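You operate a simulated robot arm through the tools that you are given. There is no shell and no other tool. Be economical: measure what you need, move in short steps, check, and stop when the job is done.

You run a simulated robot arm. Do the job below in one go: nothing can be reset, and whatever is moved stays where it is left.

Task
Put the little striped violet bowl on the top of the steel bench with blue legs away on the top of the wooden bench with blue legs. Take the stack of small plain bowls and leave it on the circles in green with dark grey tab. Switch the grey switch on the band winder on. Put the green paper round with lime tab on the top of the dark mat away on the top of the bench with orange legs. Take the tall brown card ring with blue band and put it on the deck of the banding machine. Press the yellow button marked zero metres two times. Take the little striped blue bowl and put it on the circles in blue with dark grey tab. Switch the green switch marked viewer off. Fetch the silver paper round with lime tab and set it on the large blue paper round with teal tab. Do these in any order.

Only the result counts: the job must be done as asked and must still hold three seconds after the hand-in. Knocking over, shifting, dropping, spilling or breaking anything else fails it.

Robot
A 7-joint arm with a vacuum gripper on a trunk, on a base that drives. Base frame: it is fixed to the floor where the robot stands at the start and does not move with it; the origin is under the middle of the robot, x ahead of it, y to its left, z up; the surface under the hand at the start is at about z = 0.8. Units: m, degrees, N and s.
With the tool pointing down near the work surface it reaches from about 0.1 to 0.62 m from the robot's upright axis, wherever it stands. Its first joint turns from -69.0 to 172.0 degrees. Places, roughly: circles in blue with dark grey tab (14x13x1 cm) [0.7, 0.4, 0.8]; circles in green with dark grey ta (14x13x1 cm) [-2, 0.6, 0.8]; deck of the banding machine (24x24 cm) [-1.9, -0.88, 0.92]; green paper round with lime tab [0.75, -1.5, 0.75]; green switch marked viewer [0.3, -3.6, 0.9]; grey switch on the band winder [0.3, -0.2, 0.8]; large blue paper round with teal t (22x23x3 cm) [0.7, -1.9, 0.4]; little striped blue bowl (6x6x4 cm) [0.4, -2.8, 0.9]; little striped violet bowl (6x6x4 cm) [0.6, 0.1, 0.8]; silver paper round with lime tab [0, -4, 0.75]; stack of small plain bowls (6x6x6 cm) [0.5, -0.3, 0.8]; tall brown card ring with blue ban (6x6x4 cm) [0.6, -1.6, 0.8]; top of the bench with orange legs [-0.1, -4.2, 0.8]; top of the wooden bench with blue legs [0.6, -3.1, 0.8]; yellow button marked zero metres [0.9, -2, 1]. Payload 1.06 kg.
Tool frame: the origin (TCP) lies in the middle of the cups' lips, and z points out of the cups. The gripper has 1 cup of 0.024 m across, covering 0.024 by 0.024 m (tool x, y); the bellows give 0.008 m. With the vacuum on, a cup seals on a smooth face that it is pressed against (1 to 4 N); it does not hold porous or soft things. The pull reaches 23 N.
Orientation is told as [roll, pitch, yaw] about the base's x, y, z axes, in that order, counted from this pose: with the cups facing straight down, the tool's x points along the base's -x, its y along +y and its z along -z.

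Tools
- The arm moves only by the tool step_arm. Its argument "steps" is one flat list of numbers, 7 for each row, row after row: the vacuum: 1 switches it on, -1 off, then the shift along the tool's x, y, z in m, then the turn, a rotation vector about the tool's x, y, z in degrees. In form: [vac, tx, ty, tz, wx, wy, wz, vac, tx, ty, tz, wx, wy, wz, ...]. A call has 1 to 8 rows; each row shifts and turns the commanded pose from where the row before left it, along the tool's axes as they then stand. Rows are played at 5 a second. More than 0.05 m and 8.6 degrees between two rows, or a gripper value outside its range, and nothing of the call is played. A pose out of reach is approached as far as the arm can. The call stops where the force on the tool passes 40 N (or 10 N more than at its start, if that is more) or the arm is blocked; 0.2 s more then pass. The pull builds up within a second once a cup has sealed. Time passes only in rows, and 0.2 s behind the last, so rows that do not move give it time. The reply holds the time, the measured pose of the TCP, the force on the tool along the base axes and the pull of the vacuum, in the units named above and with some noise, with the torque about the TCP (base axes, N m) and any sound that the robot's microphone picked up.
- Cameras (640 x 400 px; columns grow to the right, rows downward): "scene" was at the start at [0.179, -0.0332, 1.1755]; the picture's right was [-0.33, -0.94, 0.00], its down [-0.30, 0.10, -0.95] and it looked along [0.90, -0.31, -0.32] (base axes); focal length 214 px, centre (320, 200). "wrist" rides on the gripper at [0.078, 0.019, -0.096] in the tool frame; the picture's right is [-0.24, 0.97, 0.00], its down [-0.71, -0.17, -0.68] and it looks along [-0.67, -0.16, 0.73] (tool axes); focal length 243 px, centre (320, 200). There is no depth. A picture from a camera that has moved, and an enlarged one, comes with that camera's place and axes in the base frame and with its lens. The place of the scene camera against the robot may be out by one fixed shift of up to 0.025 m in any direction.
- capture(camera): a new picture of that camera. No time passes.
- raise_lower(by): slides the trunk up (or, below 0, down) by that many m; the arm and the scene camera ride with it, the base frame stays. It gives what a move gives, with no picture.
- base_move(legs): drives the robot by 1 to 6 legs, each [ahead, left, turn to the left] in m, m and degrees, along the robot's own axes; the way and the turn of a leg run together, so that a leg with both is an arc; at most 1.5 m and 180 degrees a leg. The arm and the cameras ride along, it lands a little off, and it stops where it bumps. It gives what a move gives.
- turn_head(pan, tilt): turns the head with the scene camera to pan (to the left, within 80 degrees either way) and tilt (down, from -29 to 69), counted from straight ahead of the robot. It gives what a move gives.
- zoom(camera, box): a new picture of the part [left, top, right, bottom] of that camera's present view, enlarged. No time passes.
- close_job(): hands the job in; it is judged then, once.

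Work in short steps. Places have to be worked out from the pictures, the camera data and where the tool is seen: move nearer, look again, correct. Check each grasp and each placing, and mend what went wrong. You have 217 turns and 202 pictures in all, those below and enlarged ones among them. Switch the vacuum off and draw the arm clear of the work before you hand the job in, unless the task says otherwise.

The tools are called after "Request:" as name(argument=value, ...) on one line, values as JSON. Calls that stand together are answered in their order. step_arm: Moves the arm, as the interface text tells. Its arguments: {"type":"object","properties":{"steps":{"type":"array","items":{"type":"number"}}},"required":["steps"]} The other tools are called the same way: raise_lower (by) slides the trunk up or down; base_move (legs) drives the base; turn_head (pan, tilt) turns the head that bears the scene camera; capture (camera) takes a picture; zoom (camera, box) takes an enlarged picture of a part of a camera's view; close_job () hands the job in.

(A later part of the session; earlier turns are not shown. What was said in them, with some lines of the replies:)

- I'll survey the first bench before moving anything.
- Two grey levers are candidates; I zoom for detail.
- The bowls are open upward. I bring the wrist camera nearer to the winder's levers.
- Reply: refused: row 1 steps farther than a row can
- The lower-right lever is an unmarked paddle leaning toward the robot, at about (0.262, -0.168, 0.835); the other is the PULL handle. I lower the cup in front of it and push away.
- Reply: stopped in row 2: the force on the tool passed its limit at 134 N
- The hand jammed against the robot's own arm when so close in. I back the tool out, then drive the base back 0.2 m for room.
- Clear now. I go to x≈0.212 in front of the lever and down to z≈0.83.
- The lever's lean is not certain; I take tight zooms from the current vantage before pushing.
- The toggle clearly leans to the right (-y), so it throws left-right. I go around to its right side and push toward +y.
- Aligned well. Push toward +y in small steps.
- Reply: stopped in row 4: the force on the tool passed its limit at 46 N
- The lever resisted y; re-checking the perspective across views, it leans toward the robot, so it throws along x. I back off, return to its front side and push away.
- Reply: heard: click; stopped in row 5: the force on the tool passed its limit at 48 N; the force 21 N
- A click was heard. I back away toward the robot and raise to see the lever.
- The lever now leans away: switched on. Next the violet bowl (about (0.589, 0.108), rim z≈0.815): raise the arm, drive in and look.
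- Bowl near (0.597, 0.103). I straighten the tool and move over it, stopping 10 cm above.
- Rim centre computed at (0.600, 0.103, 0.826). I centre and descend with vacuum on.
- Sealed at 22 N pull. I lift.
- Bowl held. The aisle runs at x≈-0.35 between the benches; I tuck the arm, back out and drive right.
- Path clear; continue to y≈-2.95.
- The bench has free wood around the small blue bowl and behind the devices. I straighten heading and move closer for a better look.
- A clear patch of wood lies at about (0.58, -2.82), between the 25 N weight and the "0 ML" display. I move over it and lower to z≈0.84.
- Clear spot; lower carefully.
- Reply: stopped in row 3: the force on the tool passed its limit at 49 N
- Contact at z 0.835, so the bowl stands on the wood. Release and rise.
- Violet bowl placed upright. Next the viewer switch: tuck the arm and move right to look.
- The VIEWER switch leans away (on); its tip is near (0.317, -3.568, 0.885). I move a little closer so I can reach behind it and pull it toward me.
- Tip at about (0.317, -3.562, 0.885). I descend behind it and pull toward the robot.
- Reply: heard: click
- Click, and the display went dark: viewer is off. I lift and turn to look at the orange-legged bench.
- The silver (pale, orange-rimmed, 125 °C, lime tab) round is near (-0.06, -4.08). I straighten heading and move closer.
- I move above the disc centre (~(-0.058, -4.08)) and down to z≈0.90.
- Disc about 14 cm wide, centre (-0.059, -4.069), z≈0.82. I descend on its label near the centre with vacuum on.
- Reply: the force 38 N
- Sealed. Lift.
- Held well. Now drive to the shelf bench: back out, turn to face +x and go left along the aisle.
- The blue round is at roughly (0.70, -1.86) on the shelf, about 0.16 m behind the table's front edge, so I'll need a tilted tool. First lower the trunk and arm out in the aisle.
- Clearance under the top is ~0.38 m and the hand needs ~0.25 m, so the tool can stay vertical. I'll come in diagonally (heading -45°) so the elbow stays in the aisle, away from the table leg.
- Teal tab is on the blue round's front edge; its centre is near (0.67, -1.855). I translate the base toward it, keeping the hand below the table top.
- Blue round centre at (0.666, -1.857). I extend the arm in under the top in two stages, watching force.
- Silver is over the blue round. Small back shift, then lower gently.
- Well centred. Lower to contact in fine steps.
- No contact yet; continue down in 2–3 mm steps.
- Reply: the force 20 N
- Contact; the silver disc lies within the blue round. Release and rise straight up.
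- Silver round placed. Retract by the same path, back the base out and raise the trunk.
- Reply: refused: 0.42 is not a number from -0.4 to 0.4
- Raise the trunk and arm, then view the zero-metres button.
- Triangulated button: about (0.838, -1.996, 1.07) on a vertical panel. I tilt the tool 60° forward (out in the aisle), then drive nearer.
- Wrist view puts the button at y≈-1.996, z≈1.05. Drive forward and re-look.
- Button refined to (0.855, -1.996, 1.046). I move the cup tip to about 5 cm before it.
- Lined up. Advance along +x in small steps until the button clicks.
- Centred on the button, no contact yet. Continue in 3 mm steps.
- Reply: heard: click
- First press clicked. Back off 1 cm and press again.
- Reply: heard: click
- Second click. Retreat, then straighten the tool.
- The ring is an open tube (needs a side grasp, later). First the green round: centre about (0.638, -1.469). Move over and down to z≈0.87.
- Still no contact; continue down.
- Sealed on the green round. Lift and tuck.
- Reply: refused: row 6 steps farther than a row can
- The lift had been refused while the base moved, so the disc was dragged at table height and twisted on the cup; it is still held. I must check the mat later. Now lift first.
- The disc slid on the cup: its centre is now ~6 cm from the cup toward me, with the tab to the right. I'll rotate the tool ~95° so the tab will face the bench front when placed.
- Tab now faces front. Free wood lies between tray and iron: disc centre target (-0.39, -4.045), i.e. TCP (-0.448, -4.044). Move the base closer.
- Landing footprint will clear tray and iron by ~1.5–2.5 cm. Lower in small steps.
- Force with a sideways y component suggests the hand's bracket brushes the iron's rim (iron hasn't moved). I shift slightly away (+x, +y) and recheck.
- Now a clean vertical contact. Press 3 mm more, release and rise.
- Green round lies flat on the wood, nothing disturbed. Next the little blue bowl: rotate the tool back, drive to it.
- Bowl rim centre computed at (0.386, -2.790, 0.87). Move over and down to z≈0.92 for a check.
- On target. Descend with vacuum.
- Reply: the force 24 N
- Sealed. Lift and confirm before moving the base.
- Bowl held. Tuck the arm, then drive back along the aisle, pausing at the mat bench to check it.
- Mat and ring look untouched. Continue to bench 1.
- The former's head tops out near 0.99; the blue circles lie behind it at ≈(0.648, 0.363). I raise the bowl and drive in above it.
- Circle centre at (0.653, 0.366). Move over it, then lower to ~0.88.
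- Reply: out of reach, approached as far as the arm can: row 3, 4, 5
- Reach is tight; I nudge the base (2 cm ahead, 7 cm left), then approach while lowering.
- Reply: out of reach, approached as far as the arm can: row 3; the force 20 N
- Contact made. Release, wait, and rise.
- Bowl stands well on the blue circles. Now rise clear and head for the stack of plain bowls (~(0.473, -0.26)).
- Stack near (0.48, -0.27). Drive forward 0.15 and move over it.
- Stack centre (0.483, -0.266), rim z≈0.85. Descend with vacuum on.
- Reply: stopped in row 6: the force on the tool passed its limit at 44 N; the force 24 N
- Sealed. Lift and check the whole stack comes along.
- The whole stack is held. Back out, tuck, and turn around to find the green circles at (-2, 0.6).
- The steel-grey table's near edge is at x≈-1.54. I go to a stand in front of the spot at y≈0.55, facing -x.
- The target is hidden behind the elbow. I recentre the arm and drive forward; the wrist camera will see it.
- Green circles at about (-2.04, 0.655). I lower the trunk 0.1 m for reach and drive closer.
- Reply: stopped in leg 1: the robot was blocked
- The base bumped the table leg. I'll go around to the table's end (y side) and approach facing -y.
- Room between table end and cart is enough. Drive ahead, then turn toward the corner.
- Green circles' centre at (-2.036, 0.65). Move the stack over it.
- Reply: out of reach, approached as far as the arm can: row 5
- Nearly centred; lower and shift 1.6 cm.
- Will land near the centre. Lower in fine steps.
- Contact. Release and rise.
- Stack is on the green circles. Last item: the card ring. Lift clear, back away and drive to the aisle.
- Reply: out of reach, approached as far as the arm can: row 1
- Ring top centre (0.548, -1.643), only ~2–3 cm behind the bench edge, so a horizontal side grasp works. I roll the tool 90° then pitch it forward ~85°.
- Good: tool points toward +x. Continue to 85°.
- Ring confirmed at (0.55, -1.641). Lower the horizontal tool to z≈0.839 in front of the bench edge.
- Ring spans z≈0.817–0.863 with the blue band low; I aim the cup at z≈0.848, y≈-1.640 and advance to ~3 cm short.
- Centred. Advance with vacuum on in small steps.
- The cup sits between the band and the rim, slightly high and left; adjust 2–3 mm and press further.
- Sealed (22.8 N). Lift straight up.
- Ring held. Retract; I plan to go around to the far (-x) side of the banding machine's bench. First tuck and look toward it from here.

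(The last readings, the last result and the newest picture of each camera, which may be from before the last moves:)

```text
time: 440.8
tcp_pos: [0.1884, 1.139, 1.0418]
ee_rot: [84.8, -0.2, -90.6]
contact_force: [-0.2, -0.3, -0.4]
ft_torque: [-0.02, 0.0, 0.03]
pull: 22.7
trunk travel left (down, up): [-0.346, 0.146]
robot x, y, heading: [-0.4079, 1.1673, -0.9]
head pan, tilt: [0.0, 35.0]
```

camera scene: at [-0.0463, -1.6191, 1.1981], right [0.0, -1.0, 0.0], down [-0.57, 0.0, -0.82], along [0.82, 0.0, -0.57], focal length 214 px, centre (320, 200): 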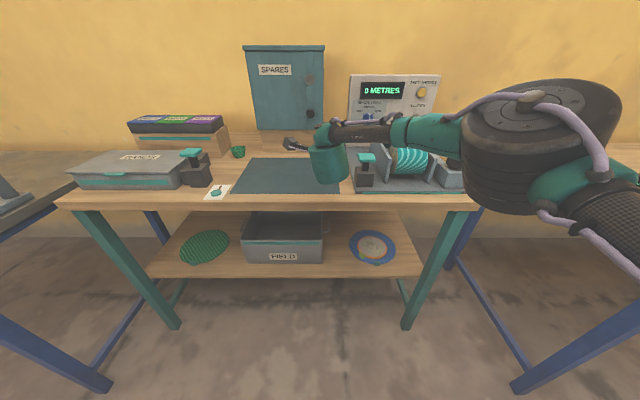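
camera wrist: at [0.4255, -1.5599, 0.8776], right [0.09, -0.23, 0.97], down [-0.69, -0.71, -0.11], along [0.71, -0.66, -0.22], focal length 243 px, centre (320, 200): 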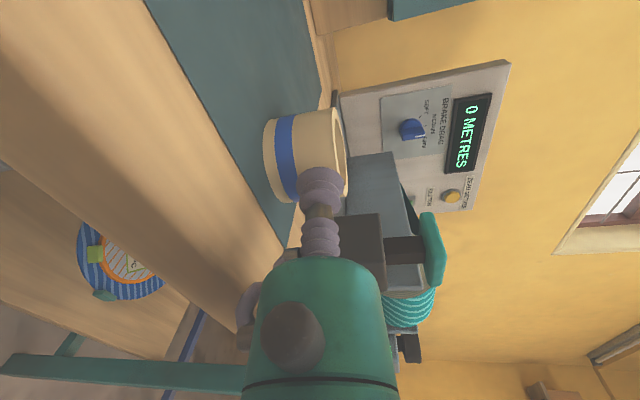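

Request:
base_move(legs=[[-1.2, 0.08, 0.9], [-1.2, 0, 0]])

Request:
turn_head(pan=-70, tilt=20)

Request:
capture(camera="scene")

```text
time: 452.7
tcp_pos: [-2.2403, 1.2227, 1.0424]
ee_rot: [84.8, -0.1, -90.5]
contact_force: [-0.3, 0.6, -0.7]
ft_torque: [-0.02, 0.01, 0.01]
pull: 23.0
trunk travel left (down, up): [-0.346, 0.146]
robot x, y, heading: [-2.8342, 1.2521, -0.6]
head pan, tilt: [0.0, 35.0]
```

```text
time: 454.1
tcp_pos: [-2.2416, 1.2231, 1.0425]
ee_rot: [84.7, -0.2, -90.4]
contact_force: [-0.2, 0.4, -0.4]
ft_torque: [-0.01, 0.01, 0.03]
pull: 23.2
trunk travel left (down, up): [-0.346, 0.146]
robot x, y, heading: [-2.8334, 1.2484, -0.7]
head pan, tilt: [-70.0, 20.0]
```

```text
37 pictures are left
camera scene: at [-2.7231, 1.1593, 1.2219], right [-0.94, -0.33, 0.0], down [-0.11, 0.32, -0.94], along [0.31, -0.89, -0.34], focal length 214 px, centre (320, 200)
```

scene: 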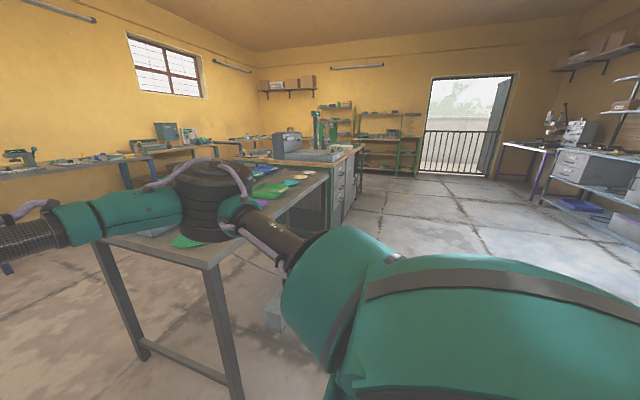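

Free floor on this side; the machine's deck and box are visible ahead. Drive right to y≈-0.85.

Request:
base_move(legs=[[0, -1.1, 0.6], [0, -1.0, 0]])

Request:
turn_head(pan=10, tilt=30)

Request:
capture(camera="scene")

Request:
capture(camera="wrist")

```text
time: 472.3
tcp_pos: [-2.1694, -0.7882, 1.0426]
ee_rot: [84.8, -0.2, -86.9]
contact_force: [-0.1, 0.7, 0.1]
ft_torque: [0.01, 0.01, 0.01]
pull: 22.8
trunk travel left (down, up): [-0.346, 0.146]
robot x, y, heading: [-2.7635, -0.7999, 3.0]
head pan, tilt: [-70.0, 20.0]
```

```text
time: 473.8
tcp_pos: [-2.1706, -0.7862, 1.0421]
ee_rot: [84.8, -0.2, -86.9]
contact_force: [0.2, 0.7, -0.3]
ft_torque: [-0.01, 0.0, 0.0]
pull: 23.2
trunk travel left (down, up): [-0.346, 0.146]
robot x, y, heading: [-2.7616, -0.7902, 3.0]
head pan, tilt: [10.0, 30.0]
```

```text
36 pictures are left
camera scene: at [-2.5957, -0.7727, 1.2059], right [0.22, -0.97, 0.0], down [-0.49, -0.11, -0.87], along [0.84, 0.19, -0.5], focal length 214 px, centre (320, 200)
```

scene: 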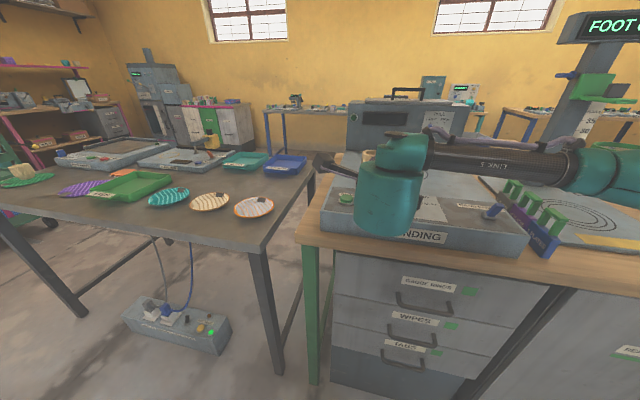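

```text
35 pictures are left
camera wrist: at [-2.2685, -0.712, 1.0691], right [0.1, -0.23, 0.97], down [-0.66, -0.74, -0.11], along [0.75, -0.63, -0.22], focal length 243 px, centre (320, 200)
```

wrist: 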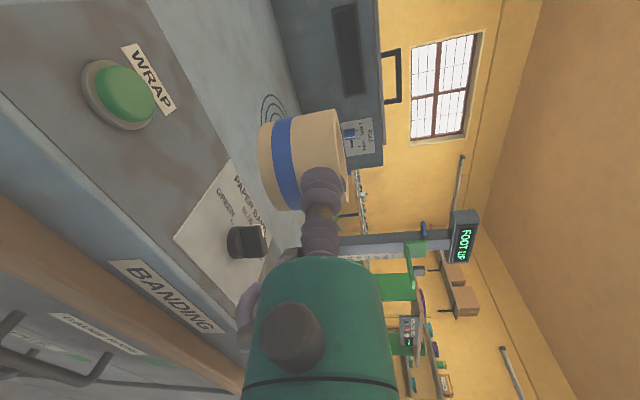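

Request:
zoom(camera="scene", box=[300, 90, 580, 270])

Request:
zoom(camera="wrist", box=[60, 0, 400, 260])

```text
2.22 times, centred on (440, 180) of scene
camera zoom: at [-2.5957, -0.7727, 1.2059], right [0.22, -0.97, 0.0], down [-0.49, -0.11, -0.87], along [0.84, 0.19, -0.5], focal length 477 px, centre (53, 244)
```

zoom: 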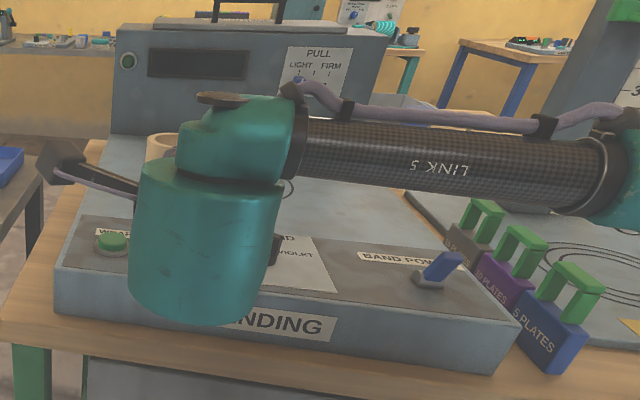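

```text
1.54 times, centred on (230, 130) of wrist
camera zoom: at [-2.2685, -0.712, 1.0691], right [0.1, -0.23, 0.97], down [-0.66, -0.74, -0.11], along [0.75, -0.63, -0.22], focal length 373 px, centre (458, 308)
```

zoom: 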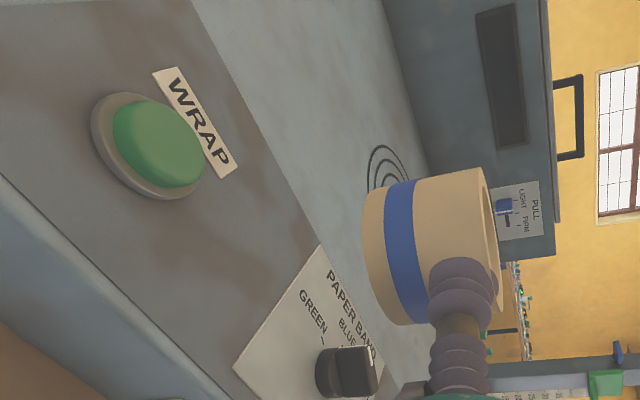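

The deck lies behind a low control strip; there is a clear lane at y≈-0.81 between WRAP button and dial. I drive forward 0.2 m, straightening heading.

Request:
base_move(legs=[[0.19, 0, -3]])

Request:
capture(camera="wrist")

Request:
capture(camera="scene")

```text
time: 475.4
tcp_pos: [-1.9833, -0.8124, 1.0422]
ee_rot: [84.8, -0.2, -89.8]
contact_force: [0.2, -1.0, -0.3]
ft_torque: [0.04, 0.0, -0.02]
pull: 22.9
trunk travel left (down, up): [-0.346, 0.146]
robot x, y, heading: [-2.5819, -0.7887, 0.1]
head pan, tilt: [10.0, 30.0]
```

```text
32 pictures are left
camera wrist: at [-2.08, -0.7331, 1.0689], right [0.09, -0.23, 0.97], down [-0.7, -0.71, -0.11], along [0.71, -0.67, -0.22], focal length 243 px, centre (320, 200)
```

wrist: 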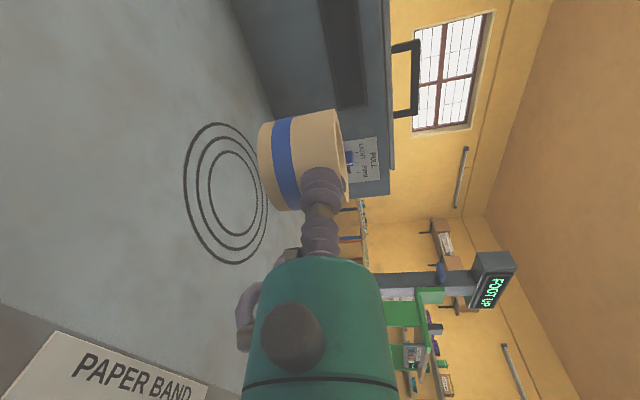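

```text
31 pictures are left
camera scene: at [-2.4097, -0.7773, 1.2058], right [0.17, -0.98, 0.0], down [-0.49, -0.09, -0.87], along [0.85, 0.15, -0.5], focal length 214 px, centre (320, 200)
```

scene: 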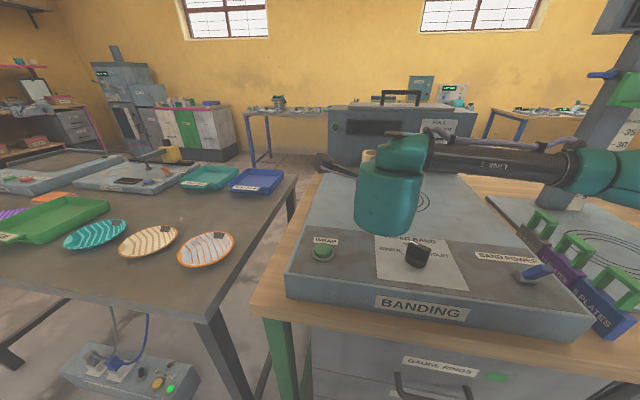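

The deck's target rings confirm deck centre (-1.90, -0.875). I tilt the nose 7° down for hand clearance and lower toward the deck.

Request:
step_arm(steps=[1, 0, 0, 0, 7, 0, 0, 1, 0, -0.02, 0.008, 0, 0, 0, 1, 0, -0.022, 0.008, 0, 0, 0, 1, 0, -0.022, 0.008, 0, 0, 0, 1, 0, 0, 0, 0, 0, 0])

Request:
capture(camera="scene")

Request:
capture(camera="wrist")

```text
time: 476.6
tcp_pos: [-1.977, -0.8122, 0.9739]
ee_rot: [77.8, -0.3, -89.9]
contact_force: [-0.6, 0.7, -0.8]
ft_torque: [0.02, -0.03, -0.02]
pull: 23.3
trunk travel left (down, up): [-0.346, 0.146]
robot x, y, heading: [-2.5808, -0.7915, 0.1]
head pan, tilt: [10.0, 30.0]
```

```text
30 pictures are left
camera scene: at [-2.4101, -0.7773, 1.2059], right [0.17, -0.98, 0.0], down [-0.49, -0.09, -0.87], along [0.85, 0.15, -0.5], focal length 214 px, centre (320, 200)
```

scene: 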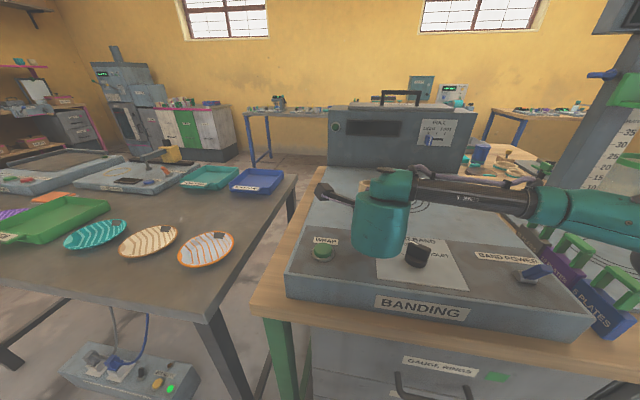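

```text
29 pictures are left
camera wrist: at [-2.068, -0.7325, 1.0115], right [0.21, -0.23, 0.95], down [-0.7, -0.71, -0.02], along [0.68, -0.67, -0.31], focal length 243 px, centre (320, 200)
```

wrist: 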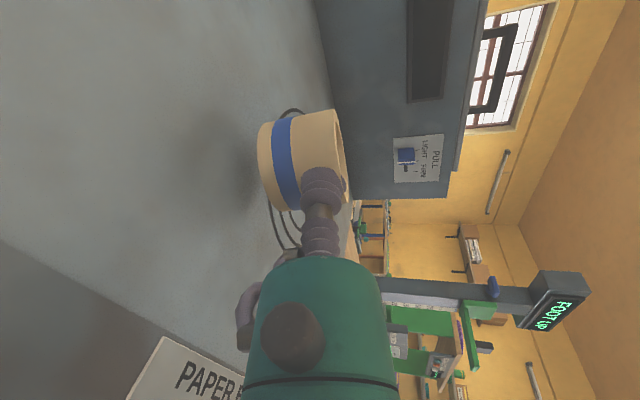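

Request:
zoom(camera="scene", box=[290, 150, 490, 290])

```text
2.86 times, centred on (390, 220) of scene
camera zoom: at [-2.4101, -0.7773, 1.2059], right [0.17, -0.98, 0.0], down [-0.49, -0.09, -0.87], along [0.85, 0.15, -0.5], focal length 613 px, centre (120, 143)
```

zoom: 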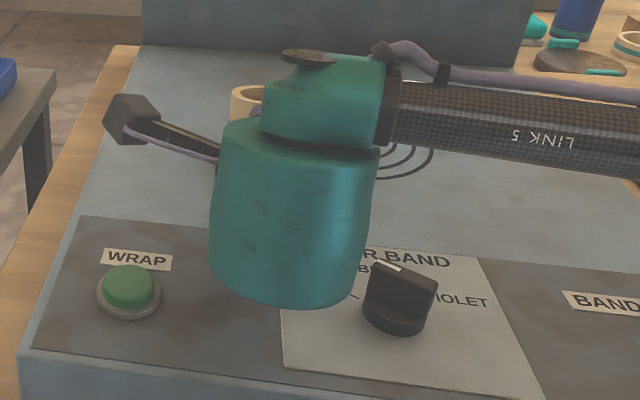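

Clearance is fine. Lower in 4 mm steps to contact.

Request:
step_arm(steps=[1, 0, -0.0039, 0.0008, 0, 0, 0, 1, 0, -0.0039, 0.0008, 0, 0, 0, 1, 0, -0.0029, 0.0006, 0, 0, 0, 1, 0, 0, 0, 0, 0, 0])

```text
time: 477.6
tcp_pos: [-1.9755, -0.8124, 0.9626]
ee_rot: [77.8, -0.2, -89.9]
contact_force: [0.4, -0.9, 0.0]
ft_torque: [0.0, -0.03, -0.01]
pull: 22.8
trunk travel left (down, up): [-0.346, 0.146]
robot x, y, heading: [-2.5768, -0.7902, -0.1]
head pan, tilt: [10.0, 30.0]
```

Request:
step_arm(steps=[1, 0, -0.0029, 0.0006, 0, 0, 0, 1, 0, -0.002, 0.0004, 0, 0, 0, 1, 0, -0.002, 0.0004, 0, 0, 0, 1, 0, 0, 0, 0, 0, 0])

```text
time: 478.6
tcp_pos: [-1.978, -0.8114, 0.9575]
ee_rot: [77.8, -0.2, -90.0]
contact_force: [0.0, -0.1, -0.9]
ft_torque: [0.0, -0.01, 0.01]
pull: 23.1
trunk travel left (down, up): [-0.346, 0.146]
robot x, y, heading: [-2.5803, -0.79, 0.0]
head pan, tilt: [10.0, 30.0]
```

Request:
step_arm(steps=[1, 0, -0.002, 0.0004, 0, 0, 0, 1, 0, -0.002, 0.0004, 0, 0, 0, 1, 0, -0.002, 0.0004, 0, 0, 0, 1, 0, 0, 0, 0, 0, 0])

Request:
capture(camera="wrist")

```text
time: 479.6
tcp_pos: [-1.9762, -0.8115, 0.9508]
ee_rot: [77.9, -0.2, -89.9]
contact_force: [-1.5, 0.0, 2.5]
ft_torque: [0.0, -0.12, 0.0]
pull: 22.8
trunk travel left (down, up): [-0.346, 0.146]
robot x, y, heading: [-2.5778, -0.7884, -0.1]
head pan, tilt: [10.0, 30.0]
```

```text
27 pictures are left
camera wrist: at [-2.0669, -0.7326, 0.989], right [0.2, -0.23, 0.95], down [-0.7, -0.71, -0.02], along [0.68, -0.67, -0.31], focal length 243 px, centre (320, 200)
```

wrist: 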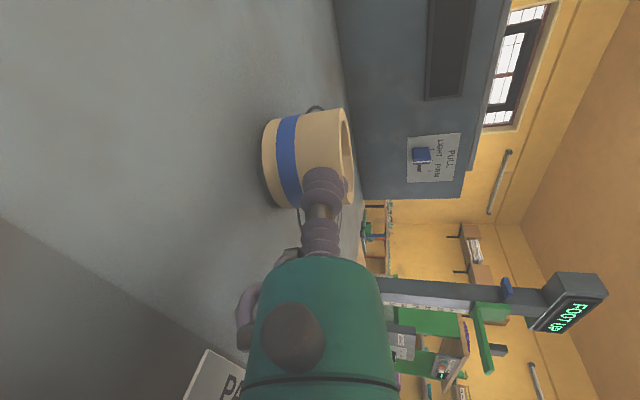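

Far edge touches the deck. I level by 3° while lowering slightly, then release.

Request:
step_arm(steps=[1, 0, -0.0015, 0, -1.5, 0, 0, 1, 0, -0.0015, 0, -1.5, 0, 0, 1, 0, 0, 0, 0, 0, 0])

```text
time: 480.4
tcp_pos: [-1.9767, -0.8109, 0.9477]
ee_rot: [81.0, -0.2, -89.9]
contact_force: [-0.5, 0.0, 1.4]
ft_torque: [0.01, -0.11, -0.01]
pull: 22.7
trunk travel left (down, up): [-0.346, 0.146]
robot x, y, heading: [-2.5761, -0.7886, 0.0]
head pan, tilt: [10.0, 30.0]
```

Request:
step_arm(steps=[1, 0, -0.0012, 0, -1.5, 0, 0, 1, 0, 0, 0, 0, 0, 0, -1, 0, 0, 0, 0, 0, 0, -1, 0, 0, 0, 0, 0, 0, -1, 0, 0, 0, 0, 0, 0, -1, 0, 0, 0, 0, 0, 0, -1, 0, 0, 0, 0, 0, 0])

Request:
zoom(camera="wrist", box=[200, 60, 440, 240])

```text
time: 482.0
tcp_pos: [-1.9778, -0.8125, 0.9458]
ee_rot: [82.3, -0.2, -89.9]
contact_force: [-0.8, -0.2, 0.2]
ft_torque: [-0.03, 0.01, 0.0]
pull: 0.1
trunk travel left (down, up): [-0.346, 0.146]
robot x, y, heading: [-2.5782, -0.7878, 0.0]
head pan, tilt: [10.0, 30.0]
```

```text
2.22 times, centred on (320, 150) of wrist
camera zoom: at [-2.0711, -0.7329, 0.9773], right [0.13, -0.23, 0.96], down [-0.7, -0.71, -0.08], along [0.7, -0.67, -0.25], focal length 539 px, centre (320, 311)
```

zoom: 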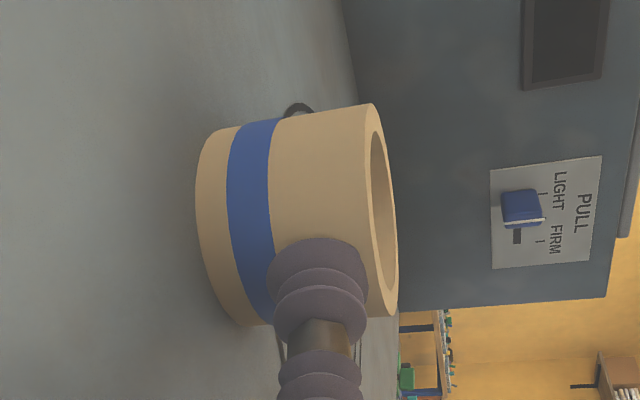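

Ring stands free. Retreat along the tool axis (back and slightly up).

Request:
step_arm(steps=[-1, 0, 0, -0.01, 0, 0, 0, -1, 0, 0, -0.02, 0, 0, 0, -1, 0, 0.01, -0.035, 0, 0, 0, -1, 0, 0.03, -0.035, 0, 0, 0, -1, 0, 0.03, -0.035, 0, 0, 0, -1, 0, 0.03, -0.03, 0, 0, 0])

Request:
base_move(legs=[[-0.2, 0, 0]])

Request:
capture(camera="scene")

Request:
capture(camera="wrist")

```text
time: 483.4
tcp_pos: [-2.128, -0.8159, 1.0696]
ee_rot: [82.3, -0.4, -90.0]
contact_force: [-0.7, -0.1, -0.3]
ft_torque: [-0.01, -0.04, -0.05]
pull: 0.0
trunk travel left (down, up): [-0.346, 0.146]
robot x, y, heading: [-2.579, -0.792, -0.1]
head pan, tilt: [10.0, 30.0]
```

```text
time: 485.0
tcp_pos: [-2.3282, -0.8131, 1.0698]
ee_rot: [82.4, -0.2, -89.8]
contact_force: [0.0, 0.7, -0.4]
ft_torque: [0.02, 0.03, 0.02]
pull: 0.0
trunk travel left (down, up): [-0.346, 0.146]
robot x, y, heading: [-2.7789, -0.7904, 0.2]
head pan, tilt: [10.0, 30.0]
```

```text
25 pictures are left
camera scene: at [-2.6113, -0.777, 1.206], right [0.18, -0.98, 0.0], down [-0.49, -0.09, -0.87], along [0.85, 0.15, -0.5], focal length 214 px, centre (320, 200)
```

scene: 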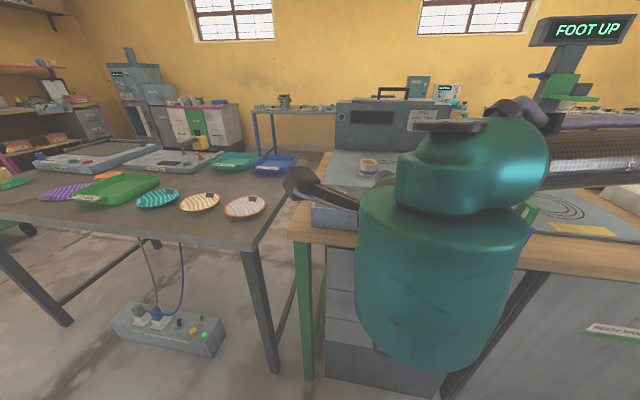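

```text
24 pictures are left
camera wrist: at [-2.4218, -0.7344, 1.1008], right [0.13, -0.23, 0.96], down [-0.7, -0.71, -0.08], along [0.7, -0.66, -0.25], focal length 243 px, centre (320, 200)
```

wrist: 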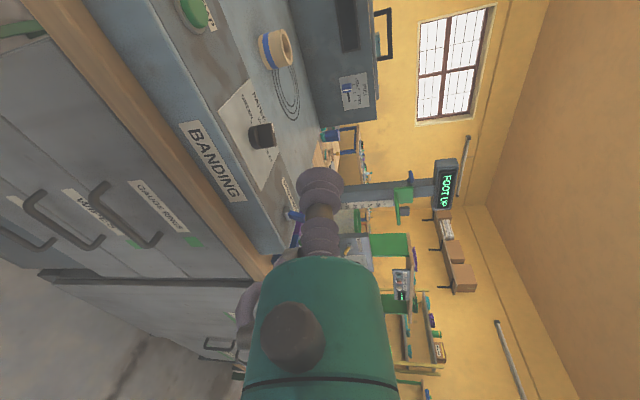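

All nine items are done: the ring stands upright on the deck, the vacuum is off and the arm is clear. Handing in.

Request:
close_job()

```text
The job is handed in.
```

I finished all nine tasks, and the job is handed in with the vacuum off and the arm clear.

- **Bumps along the way:** While I moved the green paper round, the base drove before the arm had lifted. The round was dragged at table height across the dark mat and twisted on the cup. I checked the mat and the card ring afterwards and both looked untouched; the round now lies flat on the orange-legged bench. The robot's base also bumped the table that holds the green circles, before the bowl stack was put down there. I saw nothing moved or knocked over.
- **Switches and button:** The band winder lever clicked over and now leans away. The viewer clicked and its display went dark. The zero-metres button clicked twice.
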